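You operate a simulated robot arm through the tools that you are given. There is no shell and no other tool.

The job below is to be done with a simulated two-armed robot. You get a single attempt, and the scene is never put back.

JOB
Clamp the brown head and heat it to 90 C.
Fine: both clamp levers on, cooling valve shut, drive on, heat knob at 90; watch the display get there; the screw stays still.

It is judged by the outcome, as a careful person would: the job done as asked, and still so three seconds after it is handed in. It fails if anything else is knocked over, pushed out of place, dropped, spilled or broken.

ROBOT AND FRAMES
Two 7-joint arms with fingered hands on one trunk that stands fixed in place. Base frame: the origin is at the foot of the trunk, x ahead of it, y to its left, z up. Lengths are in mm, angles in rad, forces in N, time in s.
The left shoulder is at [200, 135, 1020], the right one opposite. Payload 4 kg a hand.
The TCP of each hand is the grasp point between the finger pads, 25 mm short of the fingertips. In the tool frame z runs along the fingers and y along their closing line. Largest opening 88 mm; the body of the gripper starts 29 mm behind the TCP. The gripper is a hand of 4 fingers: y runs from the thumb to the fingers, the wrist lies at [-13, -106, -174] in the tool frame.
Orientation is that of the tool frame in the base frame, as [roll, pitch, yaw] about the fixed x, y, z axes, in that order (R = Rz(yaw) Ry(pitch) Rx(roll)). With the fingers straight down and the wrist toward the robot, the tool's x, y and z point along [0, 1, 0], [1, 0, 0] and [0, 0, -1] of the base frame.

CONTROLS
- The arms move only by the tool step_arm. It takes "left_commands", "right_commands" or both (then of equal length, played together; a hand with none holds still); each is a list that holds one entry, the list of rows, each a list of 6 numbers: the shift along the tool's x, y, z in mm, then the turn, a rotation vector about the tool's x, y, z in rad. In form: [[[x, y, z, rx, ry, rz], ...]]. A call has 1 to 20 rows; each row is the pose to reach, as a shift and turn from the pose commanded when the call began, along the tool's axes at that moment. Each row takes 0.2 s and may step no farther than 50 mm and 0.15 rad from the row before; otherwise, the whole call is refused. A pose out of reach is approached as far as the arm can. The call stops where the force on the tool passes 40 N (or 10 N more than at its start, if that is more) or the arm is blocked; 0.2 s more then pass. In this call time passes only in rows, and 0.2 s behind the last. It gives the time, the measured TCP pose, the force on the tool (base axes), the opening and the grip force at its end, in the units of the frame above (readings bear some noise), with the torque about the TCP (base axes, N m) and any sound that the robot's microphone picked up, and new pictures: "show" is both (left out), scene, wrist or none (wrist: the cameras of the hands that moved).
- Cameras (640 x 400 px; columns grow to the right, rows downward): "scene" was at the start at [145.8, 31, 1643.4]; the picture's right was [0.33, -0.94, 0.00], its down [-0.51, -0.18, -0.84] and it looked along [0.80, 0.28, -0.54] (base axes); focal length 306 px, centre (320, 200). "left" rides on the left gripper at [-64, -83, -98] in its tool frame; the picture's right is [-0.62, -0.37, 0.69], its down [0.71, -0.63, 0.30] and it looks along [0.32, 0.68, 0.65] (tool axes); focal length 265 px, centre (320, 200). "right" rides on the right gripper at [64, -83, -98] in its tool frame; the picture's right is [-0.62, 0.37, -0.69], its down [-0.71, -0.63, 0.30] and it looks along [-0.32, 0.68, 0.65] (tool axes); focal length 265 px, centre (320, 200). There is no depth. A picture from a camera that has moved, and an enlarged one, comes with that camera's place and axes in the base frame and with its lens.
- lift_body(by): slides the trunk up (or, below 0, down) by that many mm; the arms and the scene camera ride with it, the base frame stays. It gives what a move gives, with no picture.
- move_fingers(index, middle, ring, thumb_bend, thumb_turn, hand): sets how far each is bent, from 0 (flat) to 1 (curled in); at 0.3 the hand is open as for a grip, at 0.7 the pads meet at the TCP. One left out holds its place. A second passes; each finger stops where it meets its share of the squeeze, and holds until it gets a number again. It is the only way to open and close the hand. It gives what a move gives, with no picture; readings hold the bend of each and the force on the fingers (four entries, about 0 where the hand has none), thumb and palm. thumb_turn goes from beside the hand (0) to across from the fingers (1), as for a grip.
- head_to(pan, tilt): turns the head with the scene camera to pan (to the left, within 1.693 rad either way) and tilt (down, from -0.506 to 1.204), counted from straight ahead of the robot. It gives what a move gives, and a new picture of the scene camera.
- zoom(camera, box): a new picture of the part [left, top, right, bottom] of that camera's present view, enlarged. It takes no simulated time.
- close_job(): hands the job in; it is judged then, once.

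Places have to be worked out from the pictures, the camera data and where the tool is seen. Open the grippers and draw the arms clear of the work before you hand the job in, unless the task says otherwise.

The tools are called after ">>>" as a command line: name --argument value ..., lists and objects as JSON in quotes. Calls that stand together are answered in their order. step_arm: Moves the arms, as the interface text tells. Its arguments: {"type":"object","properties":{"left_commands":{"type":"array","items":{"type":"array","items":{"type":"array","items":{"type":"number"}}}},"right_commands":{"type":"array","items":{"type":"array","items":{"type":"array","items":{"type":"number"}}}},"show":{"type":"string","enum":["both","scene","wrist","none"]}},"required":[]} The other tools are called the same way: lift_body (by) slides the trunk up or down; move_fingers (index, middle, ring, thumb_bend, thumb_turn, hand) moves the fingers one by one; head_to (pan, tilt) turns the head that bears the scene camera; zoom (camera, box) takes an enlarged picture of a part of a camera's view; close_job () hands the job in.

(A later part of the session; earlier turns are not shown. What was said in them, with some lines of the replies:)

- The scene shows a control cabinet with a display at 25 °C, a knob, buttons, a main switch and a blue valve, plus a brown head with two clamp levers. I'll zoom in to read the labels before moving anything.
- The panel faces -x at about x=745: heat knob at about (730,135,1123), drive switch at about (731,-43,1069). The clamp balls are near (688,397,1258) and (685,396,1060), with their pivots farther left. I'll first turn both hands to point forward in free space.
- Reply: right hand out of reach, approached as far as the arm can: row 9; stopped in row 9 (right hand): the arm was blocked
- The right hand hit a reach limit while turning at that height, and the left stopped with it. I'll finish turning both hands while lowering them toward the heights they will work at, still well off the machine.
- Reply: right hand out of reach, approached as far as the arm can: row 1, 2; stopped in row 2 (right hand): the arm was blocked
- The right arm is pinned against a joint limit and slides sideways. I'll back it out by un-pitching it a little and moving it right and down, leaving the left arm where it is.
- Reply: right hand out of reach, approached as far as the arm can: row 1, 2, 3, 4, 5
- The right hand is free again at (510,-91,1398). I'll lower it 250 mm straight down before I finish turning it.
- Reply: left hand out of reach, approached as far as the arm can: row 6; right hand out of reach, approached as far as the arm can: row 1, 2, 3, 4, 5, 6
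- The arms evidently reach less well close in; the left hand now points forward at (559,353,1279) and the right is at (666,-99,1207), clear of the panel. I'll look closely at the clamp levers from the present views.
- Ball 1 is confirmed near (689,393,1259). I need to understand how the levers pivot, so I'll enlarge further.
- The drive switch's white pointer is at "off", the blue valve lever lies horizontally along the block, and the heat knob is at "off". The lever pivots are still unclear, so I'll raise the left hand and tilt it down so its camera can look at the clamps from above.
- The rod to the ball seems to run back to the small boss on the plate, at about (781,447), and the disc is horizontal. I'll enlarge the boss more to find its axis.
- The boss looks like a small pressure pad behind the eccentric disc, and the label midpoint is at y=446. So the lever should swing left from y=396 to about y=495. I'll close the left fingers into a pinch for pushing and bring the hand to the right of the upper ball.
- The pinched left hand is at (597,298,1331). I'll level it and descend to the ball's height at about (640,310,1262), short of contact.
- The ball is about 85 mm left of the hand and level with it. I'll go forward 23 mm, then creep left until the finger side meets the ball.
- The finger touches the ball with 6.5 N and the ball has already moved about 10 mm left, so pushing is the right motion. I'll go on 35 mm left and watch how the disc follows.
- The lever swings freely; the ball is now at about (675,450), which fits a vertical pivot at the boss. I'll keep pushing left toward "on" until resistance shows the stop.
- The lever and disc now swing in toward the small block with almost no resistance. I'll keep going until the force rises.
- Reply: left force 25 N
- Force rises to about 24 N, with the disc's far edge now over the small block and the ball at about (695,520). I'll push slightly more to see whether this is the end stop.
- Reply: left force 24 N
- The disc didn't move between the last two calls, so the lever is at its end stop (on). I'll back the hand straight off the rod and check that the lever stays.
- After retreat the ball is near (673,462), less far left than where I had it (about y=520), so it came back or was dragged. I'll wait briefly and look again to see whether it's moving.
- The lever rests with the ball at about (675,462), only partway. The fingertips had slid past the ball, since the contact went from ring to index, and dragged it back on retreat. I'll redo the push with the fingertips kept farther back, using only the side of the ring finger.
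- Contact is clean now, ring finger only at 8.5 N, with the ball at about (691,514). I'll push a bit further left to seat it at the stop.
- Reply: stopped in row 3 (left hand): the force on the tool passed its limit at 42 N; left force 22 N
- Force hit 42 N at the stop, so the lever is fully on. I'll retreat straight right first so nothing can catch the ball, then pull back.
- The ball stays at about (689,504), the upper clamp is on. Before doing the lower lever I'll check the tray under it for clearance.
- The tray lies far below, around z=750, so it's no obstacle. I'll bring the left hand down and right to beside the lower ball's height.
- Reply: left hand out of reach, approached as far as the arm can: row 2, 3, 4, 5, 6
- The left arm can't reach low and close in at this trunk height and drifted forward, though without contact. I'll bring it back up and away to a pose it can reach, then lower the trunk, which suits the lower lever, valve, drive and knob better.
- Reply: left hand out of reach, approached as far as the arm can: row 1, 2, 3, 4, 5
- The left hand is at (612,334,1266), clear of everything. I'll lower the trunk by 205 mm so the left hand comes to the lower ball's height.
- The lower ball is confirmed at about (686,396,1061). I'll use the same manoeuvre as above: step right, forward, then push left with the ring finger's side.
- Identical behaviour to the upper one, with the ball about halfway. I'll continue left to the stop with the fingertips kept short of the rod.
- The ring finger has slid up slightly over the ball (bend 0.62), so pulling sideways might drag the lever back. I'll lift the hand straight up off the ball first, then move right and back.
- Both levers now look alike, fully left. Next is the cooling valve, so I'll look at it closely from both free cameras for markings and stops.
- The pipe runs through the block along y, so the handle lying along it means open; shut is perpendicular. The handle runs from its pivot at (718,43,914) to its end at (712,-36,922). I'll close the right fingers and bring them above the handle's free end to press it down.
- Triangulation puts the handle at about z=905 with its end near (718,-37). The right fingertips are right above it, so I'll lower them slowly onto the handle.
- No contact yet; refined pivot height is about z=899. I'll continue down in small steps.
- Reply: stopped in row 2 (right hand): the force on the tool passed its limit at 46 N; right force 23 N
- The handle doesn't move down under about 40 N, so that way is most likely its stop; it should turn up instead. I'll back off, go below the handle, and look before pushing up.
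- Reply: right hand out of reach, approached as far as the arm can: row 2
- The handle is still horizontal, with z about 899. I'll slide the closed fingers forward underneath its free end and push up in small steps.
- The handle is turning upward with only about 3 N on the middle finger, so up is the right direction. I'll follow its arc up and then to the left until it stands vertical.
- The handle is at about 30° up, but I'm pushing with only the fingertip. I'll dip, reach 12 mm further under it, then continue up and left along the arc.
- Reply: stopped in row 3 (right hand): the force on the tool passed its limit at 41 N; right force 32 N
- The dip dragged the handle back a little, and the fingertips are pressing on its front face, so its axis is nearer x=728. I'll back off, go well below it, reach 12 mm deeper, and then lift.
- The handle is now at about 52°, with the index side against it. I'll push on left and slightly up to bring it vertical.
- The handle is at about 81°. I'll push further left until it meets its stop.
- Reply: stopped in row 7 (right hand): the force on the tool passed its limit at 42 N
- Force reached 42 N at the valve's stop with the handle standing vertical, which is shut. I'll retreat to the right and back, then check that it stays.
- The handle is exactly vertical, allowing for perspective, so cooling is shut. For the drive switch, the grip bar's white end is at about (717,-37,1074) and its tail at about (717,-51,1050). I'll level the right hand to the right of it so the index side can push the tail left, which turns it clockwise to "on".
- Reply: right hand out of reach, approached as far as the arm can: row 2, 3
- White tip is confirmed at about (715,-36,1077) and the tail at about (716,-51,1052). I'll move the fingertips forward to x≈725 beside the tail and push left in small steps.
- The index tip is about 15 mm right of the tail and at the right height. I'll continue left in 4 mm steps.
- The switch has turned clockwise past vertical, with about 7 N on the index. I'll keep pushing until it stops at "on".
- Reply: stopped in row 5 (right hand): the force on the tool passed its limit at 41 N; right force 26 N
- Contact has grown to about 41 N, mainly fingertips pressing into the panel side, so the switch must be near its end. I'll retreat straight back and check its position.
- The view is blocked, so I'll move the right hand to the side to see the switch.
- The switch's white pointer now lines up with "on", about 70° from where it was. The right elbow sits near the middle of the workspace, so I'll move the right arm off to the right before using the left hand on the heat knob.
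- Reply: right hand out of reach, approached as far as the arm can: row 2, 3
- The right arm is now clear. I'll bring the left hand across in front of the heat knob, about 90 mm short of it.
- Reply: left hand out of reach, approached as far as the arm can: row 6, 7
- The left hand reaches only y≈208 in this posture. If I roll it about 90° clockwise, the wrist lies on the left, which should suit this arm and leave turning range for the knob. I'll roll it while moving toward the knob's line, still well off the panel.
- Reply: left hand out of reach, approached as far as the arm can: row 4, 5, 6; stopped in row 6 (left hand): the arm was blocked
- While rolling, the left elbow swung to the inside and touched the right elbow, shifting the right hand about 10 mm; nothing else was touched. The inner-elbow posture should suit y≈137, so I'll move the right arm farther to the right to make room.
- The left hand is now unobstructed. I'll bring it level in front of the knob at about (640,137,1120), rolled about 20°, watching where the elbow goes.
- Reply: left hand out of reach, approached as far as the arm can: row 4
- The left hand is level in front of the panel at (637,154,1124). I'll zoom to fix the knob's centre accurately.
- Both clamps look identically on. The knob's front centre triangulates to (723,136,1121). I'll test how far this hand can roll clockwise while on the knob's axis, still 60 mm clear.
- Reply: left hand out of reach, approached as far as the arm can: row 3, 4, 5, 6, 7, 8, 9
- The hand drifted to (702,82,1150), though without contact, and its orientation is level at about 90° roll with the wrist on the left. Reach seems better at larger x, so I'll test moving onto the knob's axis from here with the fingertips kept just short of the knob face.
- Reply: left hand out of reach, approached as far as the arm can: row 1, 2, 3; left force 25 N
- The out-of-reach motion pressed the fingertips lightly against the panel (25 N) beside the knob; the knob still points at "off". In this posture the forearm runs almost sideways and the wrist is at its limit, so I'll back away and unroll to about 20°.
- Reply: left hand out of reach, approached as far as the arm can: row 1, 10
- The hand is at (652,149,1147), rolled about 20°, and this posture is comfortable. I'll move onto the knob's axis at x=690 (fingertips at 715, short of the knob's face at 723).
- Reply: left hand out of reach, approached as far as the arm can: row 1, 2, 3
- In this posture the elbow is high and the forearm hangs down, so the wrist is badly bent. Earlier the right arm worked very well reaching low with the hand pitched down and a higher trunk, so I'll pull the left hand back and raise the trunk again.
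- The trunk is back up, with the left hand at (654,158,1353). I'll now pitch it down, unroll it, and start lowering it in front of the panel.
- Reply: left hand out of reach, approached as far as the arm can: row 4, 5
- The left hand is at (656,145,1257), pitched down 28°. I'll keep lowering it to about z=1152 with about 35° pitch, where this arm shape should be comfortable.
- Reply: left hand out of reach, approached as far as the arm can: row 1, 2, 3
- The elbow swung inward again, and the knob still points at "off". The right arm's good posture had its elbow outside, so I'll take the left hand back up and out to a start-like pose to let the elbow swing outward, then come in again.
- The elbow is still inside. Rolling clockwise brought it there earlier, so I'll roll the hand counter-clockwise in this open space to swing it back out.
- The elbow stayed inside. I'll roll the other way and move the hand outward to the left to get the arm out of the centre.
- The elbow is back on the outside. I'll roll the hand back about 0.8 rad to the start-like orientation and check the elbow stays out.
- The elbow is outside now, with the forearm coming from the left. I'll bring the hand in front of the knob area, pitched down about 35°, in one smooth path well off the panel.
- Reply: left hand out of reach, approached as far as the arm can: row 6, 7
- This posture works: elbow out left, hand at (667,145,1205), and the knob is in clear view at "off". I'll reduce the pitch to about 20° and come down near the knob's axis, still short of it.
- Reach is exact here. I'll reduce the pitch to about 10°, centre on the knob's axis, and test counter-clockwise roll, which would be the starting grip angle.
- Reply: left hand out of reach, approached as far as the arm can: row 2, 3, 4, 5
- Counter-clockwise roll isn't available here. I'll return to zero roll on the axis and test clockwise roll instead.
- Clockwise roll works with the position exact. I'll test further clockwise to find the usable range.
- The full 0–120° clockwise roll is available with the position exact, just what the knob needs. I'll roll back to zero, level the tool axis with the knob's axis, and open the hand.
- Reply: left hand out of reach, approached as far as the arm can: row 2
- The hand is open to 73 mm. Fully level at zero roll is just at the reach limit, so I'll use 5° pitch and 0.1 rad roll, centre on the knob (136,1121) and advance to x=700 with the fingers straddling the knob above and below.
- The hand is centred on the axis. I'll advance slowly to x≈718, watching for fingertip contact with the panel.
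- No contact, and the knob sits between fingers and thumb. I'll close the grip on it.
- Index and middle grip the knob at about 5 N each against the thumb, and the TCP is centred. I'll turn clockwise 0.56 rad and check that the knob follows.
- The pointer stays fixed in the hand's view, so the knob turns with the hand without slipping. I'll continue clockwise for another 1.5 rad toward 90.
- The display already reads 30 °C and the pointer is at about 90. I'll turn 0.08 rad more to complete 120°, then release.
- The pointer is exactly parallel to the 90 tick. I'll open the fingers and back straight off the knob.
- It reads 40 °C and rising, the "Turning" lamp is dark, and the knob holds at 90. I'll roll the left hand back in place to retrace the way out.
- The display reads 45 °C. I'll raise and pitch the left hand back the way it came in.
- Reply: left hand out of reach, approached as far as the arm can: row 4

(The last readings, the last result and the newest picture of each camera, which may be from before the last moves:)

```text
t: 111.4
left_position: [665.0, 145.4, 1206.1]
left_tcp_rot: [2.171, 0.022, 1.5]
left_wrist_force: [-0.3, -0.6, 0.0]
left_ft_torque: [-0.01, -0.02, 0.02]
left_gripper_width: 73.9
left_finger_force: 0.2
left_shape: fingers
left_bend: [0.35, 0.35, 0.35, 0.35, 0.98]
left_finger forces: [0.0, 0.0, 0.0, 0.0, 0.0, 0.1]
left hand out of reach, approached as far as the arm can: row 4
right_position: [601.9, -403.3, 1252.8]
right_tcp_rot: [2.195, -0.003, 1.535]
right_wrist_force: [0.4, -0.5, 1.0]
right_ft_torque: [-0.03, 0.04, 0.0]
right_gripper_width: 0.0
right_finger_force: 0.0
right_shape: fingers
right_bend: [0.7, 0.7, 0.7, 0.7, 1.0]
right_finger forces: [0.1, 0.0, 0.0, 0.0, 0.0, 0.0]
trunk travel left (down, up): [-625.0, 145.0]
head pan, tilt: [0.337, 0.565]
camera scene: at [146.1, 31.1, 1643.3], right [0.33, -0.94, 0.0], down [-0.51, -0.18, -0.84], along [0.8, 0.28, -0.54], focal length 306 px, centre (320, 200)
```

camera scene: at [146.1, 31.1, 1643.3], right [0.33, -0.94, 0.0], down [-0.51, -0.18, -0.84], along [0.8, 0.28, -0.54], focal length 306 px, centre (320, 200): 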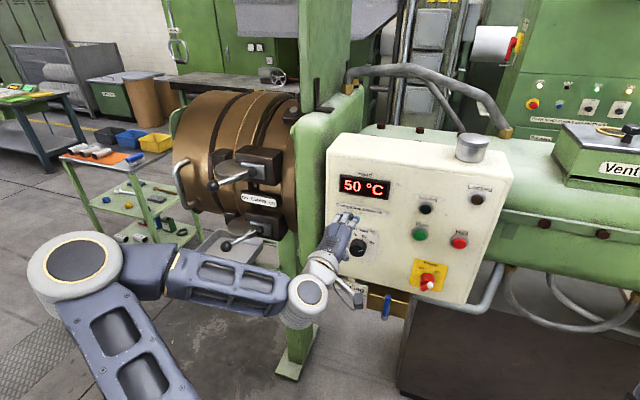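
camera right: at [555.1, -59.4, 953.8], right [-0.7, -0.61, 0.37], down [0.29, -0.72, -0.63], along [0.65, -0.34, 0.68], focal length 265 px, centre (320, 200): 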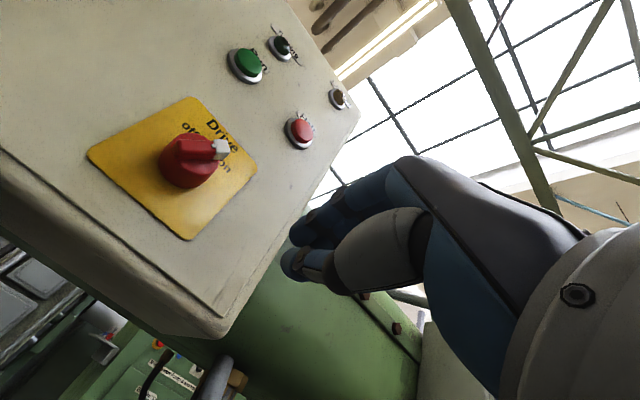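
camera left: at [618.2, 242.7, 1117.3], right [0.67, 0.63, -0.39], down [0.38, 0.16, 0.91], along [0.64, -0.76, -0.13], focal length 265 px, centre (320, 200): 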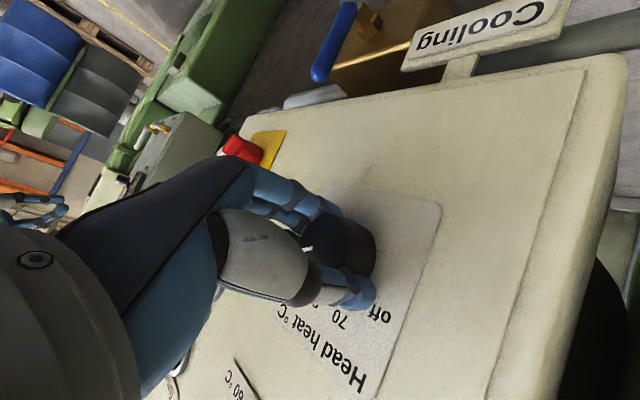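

It reads 50 °C. I'll withdraw the left hand up, back and left, clear of the machine.

>>> step_arm --left_commands '[[[20, 10, -40, 0.08, 0, 0], [46, 22, -72, 0.17, 0, 0], [72, 34, -102, 0.26, 0, 0], [98, 46, -132, 0.34, 0, 0], [124, 58, -162, 0.43, 0, 0], [150, 70, -192, 0.51, 0, 0], [176, 82, -223, 0.6, 0, 0]]]' --show "scene"

>>> zoom --camera "scene" --box '[320, 170, 460, 330]'

>>> zoom --camera "scene" --box '[160, 130, 310, 270]'

```text
t: 113.0
left_position: [539.2, 336.6, 1395.1]
left_tcp_rot: [2.77, 0.02, 1.5]
left_wrist_force: [0.8, 0.4, 0.0]
left_ft_torque: [0.04, -0.03, 0.02]
left_gripper_width: 73.7
left_finger_force: 0.2
left_shape: fingers
left_bend: [0.35, 0.35, 0.35, 0.35, 0.98]
left_finger forces: [0.0, 0.1, 0.0, 0.0, 0.1, 0.0]
left hand out of reach, approached as far as the arm can: row 1
right_position: [602.0, -402.5, 1252.3]
right_tcp_rot: [2.193, -0.003, 1.536]
right_wrist_force: [0.2, 1.2, -0.4]
right_ft_torque: [-0.01, 0.0, 0.01]
right_gripper_width: 0.1
right_finger_force: 0.0
right_shape: fingers
right_bend: [0.7, 0.7, 0.7, 0.7, 1.0]
right_finger forces: [0.0, 0.0, 0.1, 0.0, 0.0, 0.1]
trunk travel left (down, up): [-625.0, 145.0]
head pan, tilt: [0.337, 0.565]
camera scene: at [145.9, 30.9, 1643.4], right [0.33, -0.94, 0.0], down [-0.51, -0.18, -0.84], along [0.8, 0.28, -0.54], focal length 306 px, centre (320, 200)
```

scene: 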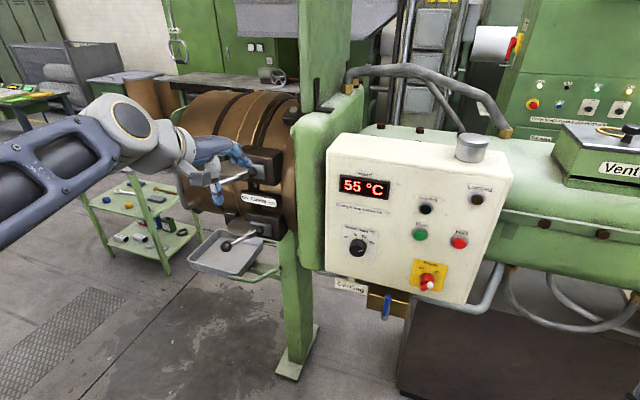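

```text
2.50 times, centred on (390, 250) of scene
camera zoom: at [145.9, 30.9, 1643.4], right [0.33, -0.94, 0.0], down [-0.51, -0.18, -0.84], along [0.8, 0.28, -0.54], focal length 764 px, centre (145, 75)
```

zoom: 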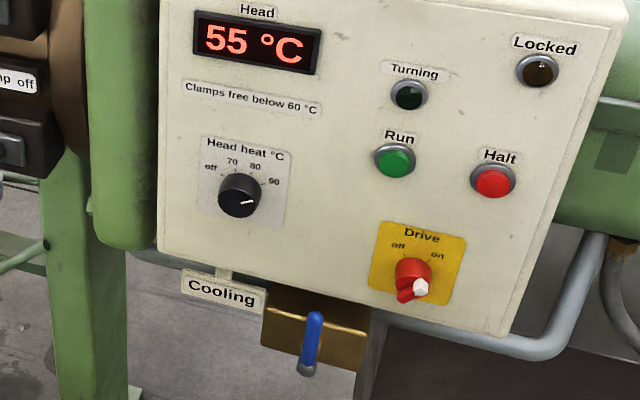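

```text
2.86 times, centred on (235, 200) of scene
camera zoom: at [145.9, 30.9, 1643.4], right [0.33, -0.94, 0.0], down [-0.51, -0.18, -0.84], along [0.8, 0.28, -0.54], focal length 874 px, centre (563, 200)
```

zoom: 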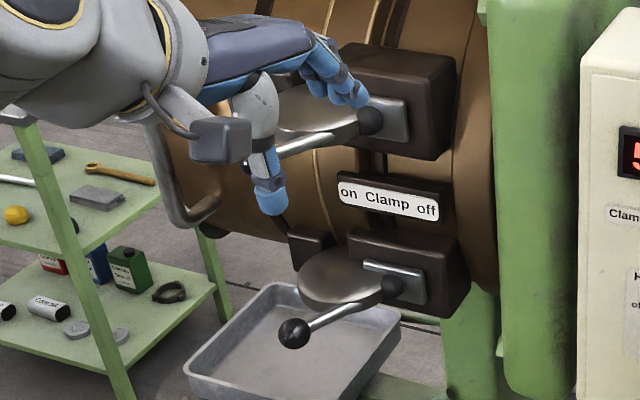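

It reads 55 °C, and knob at 90, drive on, valve vertical and lower clamp on all hold. I'll move the left hand farther from the clamps, open both hands, and let time pass while watching the display.

>>> move_fingers --hand "right" --index 0.3 --middle 0.3 --ring 0.3 --thumb_bend 0.3

>>> step_arm --left_commands '[[[5, 0, -10, 0, 0, 0], [10, 0, -20, 0, 0, 0], [15, 0, -30, 0, 0, 0], [20, 0, -40, 0, 0, 0], [25, 0, -50, 0, 0, 0], [30, -5, -60, 0, 0, 0], [35, -10, -65, 0, 0, 0], [40, -15, -65, 0, 0, 0], [45, -15, -65, 0, 0, 0], [50, -15, -65, 0, 0, 0], [50, -15, -65, 0, 0, 0], [50, -15, -65, 0, 0, 0], [50, -15, -65, 0, 0, 0], [50, -15, -65, 0, 0, 0], [50, -15, -65, 0, 0, 0], [50, -15, -65, 0, 0, 0], [50, -15, -65, 0, 0, 0], [50, -15, -65, 0, 0, 0], [50, -15, -65, 0, 0, 0], [50, -15, -65, 0, 0, 0]]]' --show "scene"

```text
t: 114.0
left_position: [539.7, 337.1, 1393.4]
left_tcp_rot: [2.769, 0.02, 1.499]
left_wrist_force: [-0.2, 0.5, 0.5]
left_ft_torque: [0.02, 0.0, -0.01]
left_gripper_width: 73.7
left_finger_force: 0.1
left_shape: fingers
left_bend: [0.35, 0.35, 0.35, 0.35, 0.98]
left_finger forces: [0.1, 0.0, 0.0, 0.0, 0.0, 0.1]
right_position: [601.4, -404.5, 1253.9]
right_tcp_rot: [2.195, -0.002, 1.534]
right_wrist_force: [0.4, 0.0, 0.5]
right_ft_torque: [0.01, 0.02, 0.05]
right_gripper_width: 84.2
right_finger_force: 0.1
right_shape: fingers
right_bend: [0.3, 0.3, 0.3, 0.3, 0.98]
right_finger forces: [0.0, 0.0, 0.1, 0.1, 0.1, 0.0]
trunk travel left (down, up): [-625.0, 145.0]
head pan, tilt: [0.337, 0.565]
```

```text
t: 118.2
left_position: [505.2, 388.5, 1450.1]
left_tcp_rot: [2.769, 0.023, 1.499]
left_wrist_force: [0.9, -0.3, -0.8]
left_ft_torque: [0.0, 0.03, 0.04]
left_gripper_width: 73.9
left_finger_force: 0.1
left_shape: fingers
left_bend: [0.35, 0.35, 0.35, 0.35, 0.98]
left_finger forces: [0.0, 0.1, 0.0, 0.0, 0.1, 0.0]
right_position: [600.8, -402.2, 1254.7]
right_tcp_rot: [2.195, -0.003, 1.536]
right_wrist_force: [0.0, 0.2, 0.9]
right_ft_torque: [-0.01, 0.01, 0.0]
right_gripper_width: 84.4
right_finger_force: 0.0
right_shape: fingers
right_bend: [0.3, 0.3, 0.3, 0.3, 0.98]
right_finger forces: [0.0, 0.0, 0.0, 0.0, 0.0, 0.0]
trunk travel left (down, up): [-625.0, 145.0]
head pan, tilt: [0.337, 0.565]
camera scene: at [145.8, 31.0, 1643.4], right [0.33, -0.94, 0.0], down [-0.51, -0.18, -0.84], along [0.8, 0.28, -0.54], focal length 306 px, centre (320, 200)
```

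scene: 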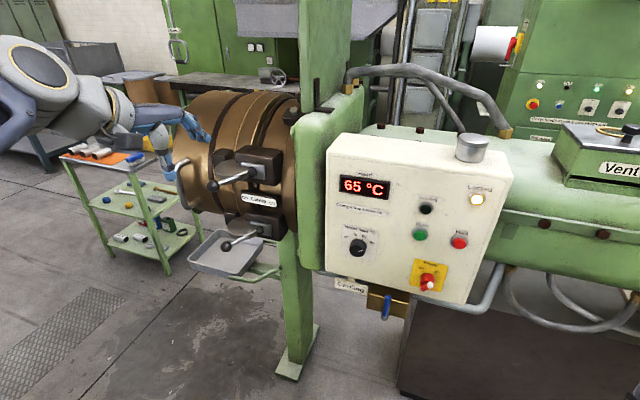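

It reads 65 °C, and the "Locked" lamp has come on, so the clamps are held on; "Turning" is still dark. I'll keep still and wait.

>>> step_arm --left_commands '[[[0, 0, 0, 0, 0, 0], [0, 0, 0, 0, 0, 0], [0, 0, 0, 0, 0, 0], [0, 0, 0, 0, 0, 0], [0, 0, 0, 0, 0, 0], [0, 0, 0, 0, 0, 0], [0, 0, 0, 0, 0, 0], [0, 0, 0, 0, 0, 0], [0, 0, 0, 0, 0, 0], [0, 0, 0, 0, 0, 0], [0, 0, 0, 0, 0, 0], [0, 0, 0, 0, 0, 0], [0, 0, 0, 0, 0, 0], [0, 0, 0, 0, 0, 0], [0, 0, 0, 0, 0, 0], [0, 0, 0, 0, 0, 0], [0, 0, 0, 0, 0, 0], [0, 0, 0, 0, 0, 0], [0, 0, 0, 0, 0, 0], [0, 0, 0, 0, 0, 0]]]' --show "none"

>>> step_arm --left_commands '[[[0, 0, 0, 0, 0, 0], [0, 0, 0, 0, 0, 0], [0, 0, 0, 0, 0, 0], [0, 0, 0, 0, 0, 0], [0, 0, 0, 0, 0, 0], [0, 0, 0, 0, 0, 0], [0, 0, 0, 0, 0, 0], [0, 0, 0, 0, 0, 0], [0, 0, 0, 0, 0, 0], [0, 0, 0, 0, 0, 0], [0, 0, 0, 0, 0, 0], [0, 0, 0, 0, 0, 0], [0, 0, 0, 0, 0, 0], [0, 0, 0, 0, 0, 0], [0, 0, 0, 0, 0, 0], [0, 0, 0, 0, 0, 0], [0, 0, 0, 0, 0, 0], [0, 0, 0, 0, 0, 0], [0, 0, 0, 0, 0, 0], [0, 0, 0, 0, 0, 0]]]' --show "scene"

>>> zoom --camera "scene" --box '[320, 160, 500, 330]'

>>> zoom --camera "scene" --box '[160, 130, 310, 270]'

```text
t: 122.4
left_position: [503.7, 388.2, 1449.6]
left_tcp_rot: [2.768, 0.022, 1.501]
left_wrist_force: [0.1, -0.6, -0.9]
left_ft_torque: [-0.02, 0.0, 0.0]
left_gripper_width: 74.1
left_finger_force: 0.1
left_shape: fingers
left_bend: [0.35, 0.35, 0.35, 0.35, 0.98]
left_finger forces: [0.1, 0.0, 0.1, 0.1, 0.1, 0.1]
right_position: [600.5, -403.2, 1254.1]
right_tcp_rot: [2.195, -0.003, 1.535]
right_wrist_force: [0.5, 0.0, -0.8]
right_ft_torque: [-0.04, -0.02, -0.03]
right_gripper_width: 84.3
right_finger_force: 0.1
right_shape: fingers
right_bend: [0.3, 0.3, 0.3, 0.3, 0.98]
right_finger forces: [0.1, 0.0, 0.1, 0.0, 0.1, 0.0]
trunk travel left (down, up): [-625.0, 145.0]
head pan, tilt: [0.337, 0.565]
```

```text
t: 126.6
left_position: [504.4, 389.2, 1450.2]
left_tcp_rot: [2.769, 0.022, 1.5]
left_wrist_force: [-0.3, -0.1, 0.7]
left_ft_torque: [-0.01, 0.0, -0.02]
left_gripper_width: 74.0
left_finger_force: 0.0
left_shape: fingers
left_bend: [0.35, 0.35, 0.35, 0.35, 0.98]
left_finger forces: [0.0, 0.0, 0.0, 0.1, 0.1, 0.0]
right_position: [602.2, -403.6, 1252.9]
right_tcp_rot: [2.193, -0.003, 1.537]
right_wrist_force: [-0.1, 0.3, 0.1]
right_ft_torque: [-0.01, 0.0, 0.0]
right_gripper_width: 84.5
right_finger_force: 0.1
right_shape: fingers
right_bend: [0.3, 0.3, 0.3, 0.3, 0.98]
right_finger forces: [0.0, 0.0, 0.1, 0.0, 0.1, 0.1]
trunk travel left (down, up): [-625.0, 145.0]
head pan, tilt: [0.337, 0.565]
camera scene: at [145.8, 31.0, 1643.4], right [0.33, -0.94, 0.0], down [-0.51, -0.18, -0.84], along [0.8, 0.28, -0.54], focal length 306 px, centre (320, 200)
```

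scene: 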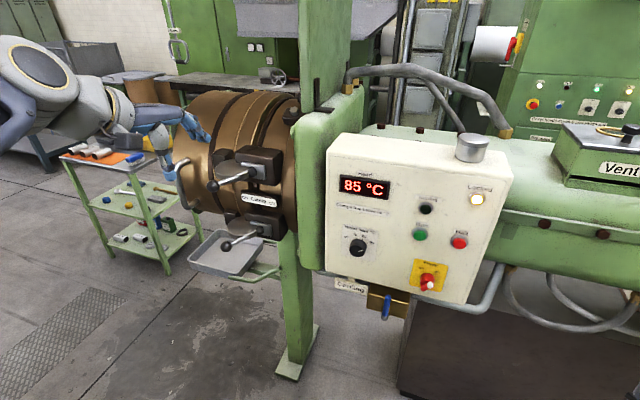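

```text
2.35 times, centred on (410, 245) of scene
camera zoom: at [145.8, 31.0, 1643.4], right [0.33, -0.94, 0.0], down [-0.51, -0.18, -0.84], along [0.8, 0.28, -0.54], focal length 719 px, centre (108, 94)
```

zoom: 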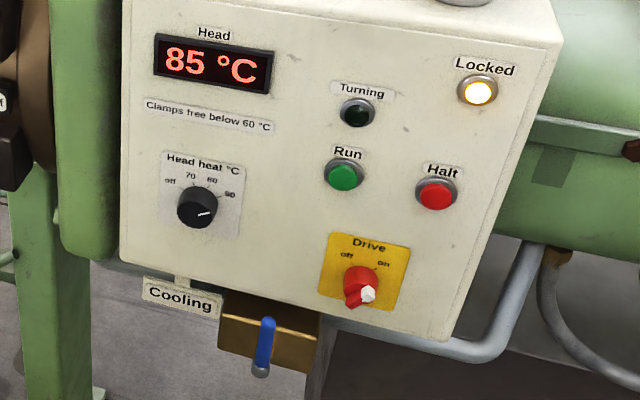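

```text
2.86 times, centred on (235, 200) of scene
camera zoom: at [145.8, 31.0, 1643.4], right [0.33, -0.94, 0.0], down [-0.51, -0.18, -0.84], along [0.8, 0.28, -0.54], focal length 874 px, centre (563, 200)
```

zoom: 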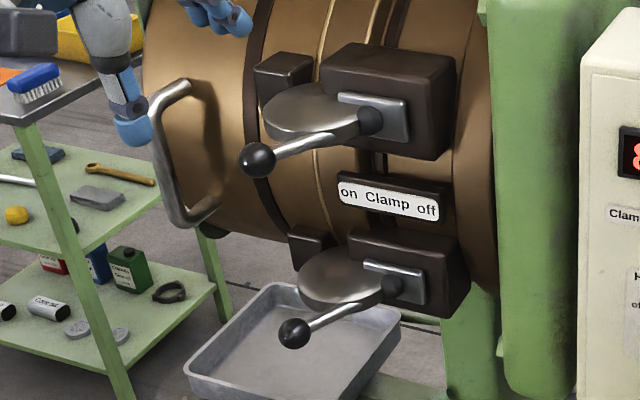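

It reads 85 °C, with both clamps on, the valve shut, the drive on and the knob at 90. I'll wait a few more seconds for 90.

>>> step_arm --left_commands '[[[0, 0, 0, 0, 0, 0], [0, 0, 0, 0, 0, 0], [0, 0, 0, 0, 0, 0], [0, 0, 0, 0, 0, 0], [0, 0, 0, 0, 0, 0], [0, 0, 0, 0, 0, 0], [0, 0, 0, 0, 0, 0], [0, 0, 0, 0, 0, 0], [0, 0, 0, 0, 0, 0], [0, 0, 0, 0, 0, 0], [0, 0, 0, 0, 0, 0], [0, 0, 0, 0, 0, 0], [0, 0, 0, 0, 0, 0], [0, 0, 0, 0, 0, 0], [0, 0, 0, 0, 0, 0], [0, 0, 0, 0, 0, 0], [0, 0, 0, 0, 0, 0], [0, 0, 0, 0, 0, 0], [0, 0, 0, 0, 0, 0], [0, 0, 0, 0, 0, 0]]]' --show "scene"

>>> zoom --camera "scene" --box '[320, 160, 500, 330]'

```text
t: 130.8
left_position: [504.5, 389.0, 1449.7]
left_tcp_rot: [2.767, 0.02, 1.5]
left_wrist_force: [0.4, -0.7, 0.2]
left_ft_torque: [0.0, -0.01, 0.0]
left_gripper_width: 74.0
left_finger_force: 0.2
left_shape: fingers
left_bend: [0.35, 0.35, 0.35, 0.35, 0.98]
left_finger forces: [0.0, 0.0, 0.0, 0.0, 0.0, 0.0]
right_position: [601.2, -404.7, 1252.3]
right_tcp_rot: [2.194, -0.004, 1.538]
right_wrist_force: [0.6, -0.3, 0.0]
right_ft_torque: [0.0, -0.01, 0.0]
right_gripper_width: 84.4
right_finger_force: 0.1
right_shape: fingers
right_bend: [0.3, 0.3, 0.3, 0.3, 0.98]
right_finger forces: [0.1, 0.0, 0.0, 0.1, 0.1, 0.0]
trunk travel left (down, up): [-625.0, 145.0]
head pan, tilt: [0.337, 0.565]
camera scene: at [145.8, 31.0, 1643.4], right [0.33, -0.94, 0.0], down [-0.51, -0.18, -0.84], along [0.8, 0.28, -0.54], focal length 306 px, centre (320, 200)
```

scene: 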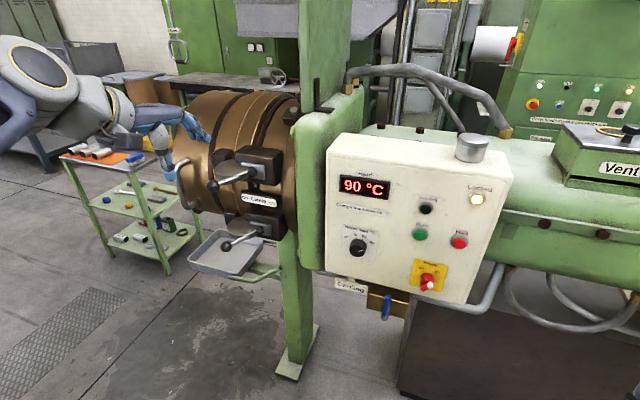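

```text
2.35 times, centred on (410, 245) of scene
camera zoom: at [145.8, 31.0, 1643.4], right [0.33, -0.94, 0.0], down [-0.51, -0.18, -0.84], along [0.8, 0.28, -0.54], focal length 719 px, centre (108, 94)
```

zoom: 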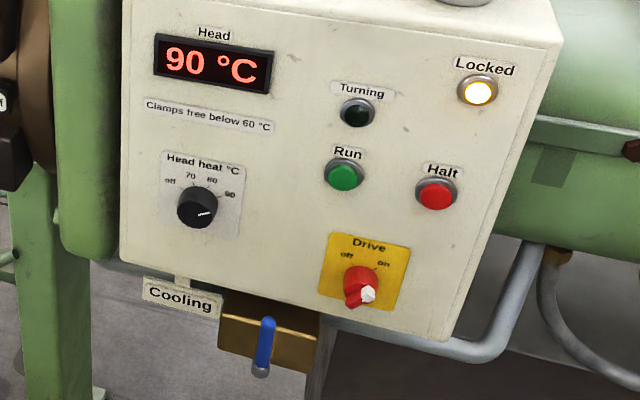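

The display reads 90 °C. I'll wait a few more seconds to confirm it holds there.

>>> step_arm --left_commands '[[[0, 0, 0, 0, 0, 0], [0, 0, 0, 0, 0, 0], [0, 0, 0, 0, 0, 0], [0, 0, 0, 0, 0, 0], [0, 0, 0, 0, 0, 0], [0, 0, 0, 0, 0, 0], [0, 0, 0, 0, 0, 0], [0, 0, 0, 0, 0, 0], [0, 0, 0, 0, 0, 0], [0, 0, 0, 0, 0, 0], [0, 0, 0, 0, 0, 0], [0, 0, 0, 0, 0, 0], [0, 0, 0, 0, 0, 0], [0, 0, 0, 0, 0, 0], [0, 0, 0, 0, 0, 0], [0, 0, 0, 0, 0, 0], [0, 0, 0, 0, 0, 0], [0, 0, 0, 0, 0, 0], [0, 0, 0, 0, 0, 0], [0, 0, 0, 0, 0, 0]]]' --show "scene"

```text
t: 135.0
left_position: [505.1, 388.9, 1450.1]
left_tcp_rot: [2.768, 0.021, 1.501]
left_wrist_force: [-0.8, 0.1, -0.8]
left_ft_torque: [0.02, 0.03, -0.01]
left_gripper_width: 73.8
left_finger_force: 0.0
left_shape: fingers
left_bend: [0.35, 0.35, 0.35, 0.35, 0.98]
left_finger forces: [0.0, 0.0, 0.0, 0.1, 0.0, 0.0]
right_position: [601.4, -402.1, 1252.7]
right_tcp_rot: [2.193, -0.002, 1.536]
right_wrist_force: [-0.2, 0.6, -0.2]
right_ft_torque: [0.02, 0.0, 0.0]
right_gripper_width: 84.7
right_finger_force: 0.2
right_shape: fingers
right_bend: [0.3, 0.3, 0.3, 0.3, 0.98]
right_finger forces: [0.1, 0.0, 0.0, 0.1, 0.0, 0.0]
trunk travel left (down, up): [-625.0, 145.0]
head pan, tilt: [0.337, 0.565]
camera scene: at [145.8, 31.0, 1643.4], right [0.33, -0.94, 0.0], down [-0.51, -0.18, -0.84], along [0.8, 0.28, -0.54], focal length 306 px, centre (320, 200)
```

scene: 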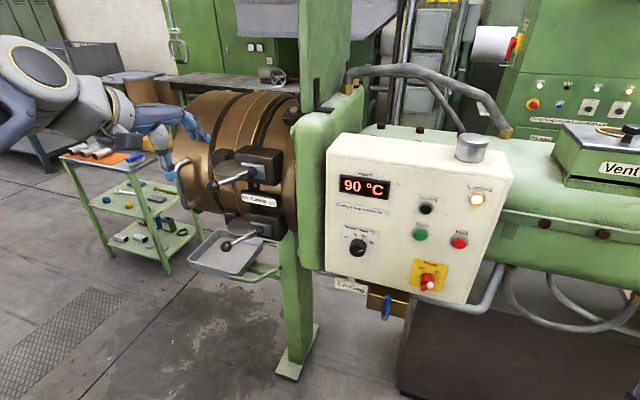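

The display holds at 90 °C. Both clamps are on and locked, cooling is shut, the drive is on, the knob is at 90, and the screw isn't turning. Both hands are open and clear, so I'm handing the job in.

>>> close_job

```text
The job is handed in.
```

The brown head is clamped and heated: the display reached 90 °C and stayed there for several seconds before I handed the job in.

- **Clamps:** both levers are at their "on" stops. The "Locked" lamp came on as the head passed 60 °C.
- **Cooling valve:** shut, with the handle vertical against its stop.
- **Drive:** the switch is at "on".
- **Heat knob:** at 90.
- **Screw:** I never pressed Run, and the "Turning" lamp stayed dark throughout.

Three small things happened along the way:

- **Upper clamp:** my hand dragged the lever partway back after the first push, so I pushed it to the stop a second time.
- **Panel contact:** the left fingertips pressed on the panel beside the heat knob with about 25 N.
- **Arm contact:** the two arms' elbows touched once.

I saw no damage or movement from any of these, and nothing was knocked over or spilled. Both hands are open and clear of the machine.
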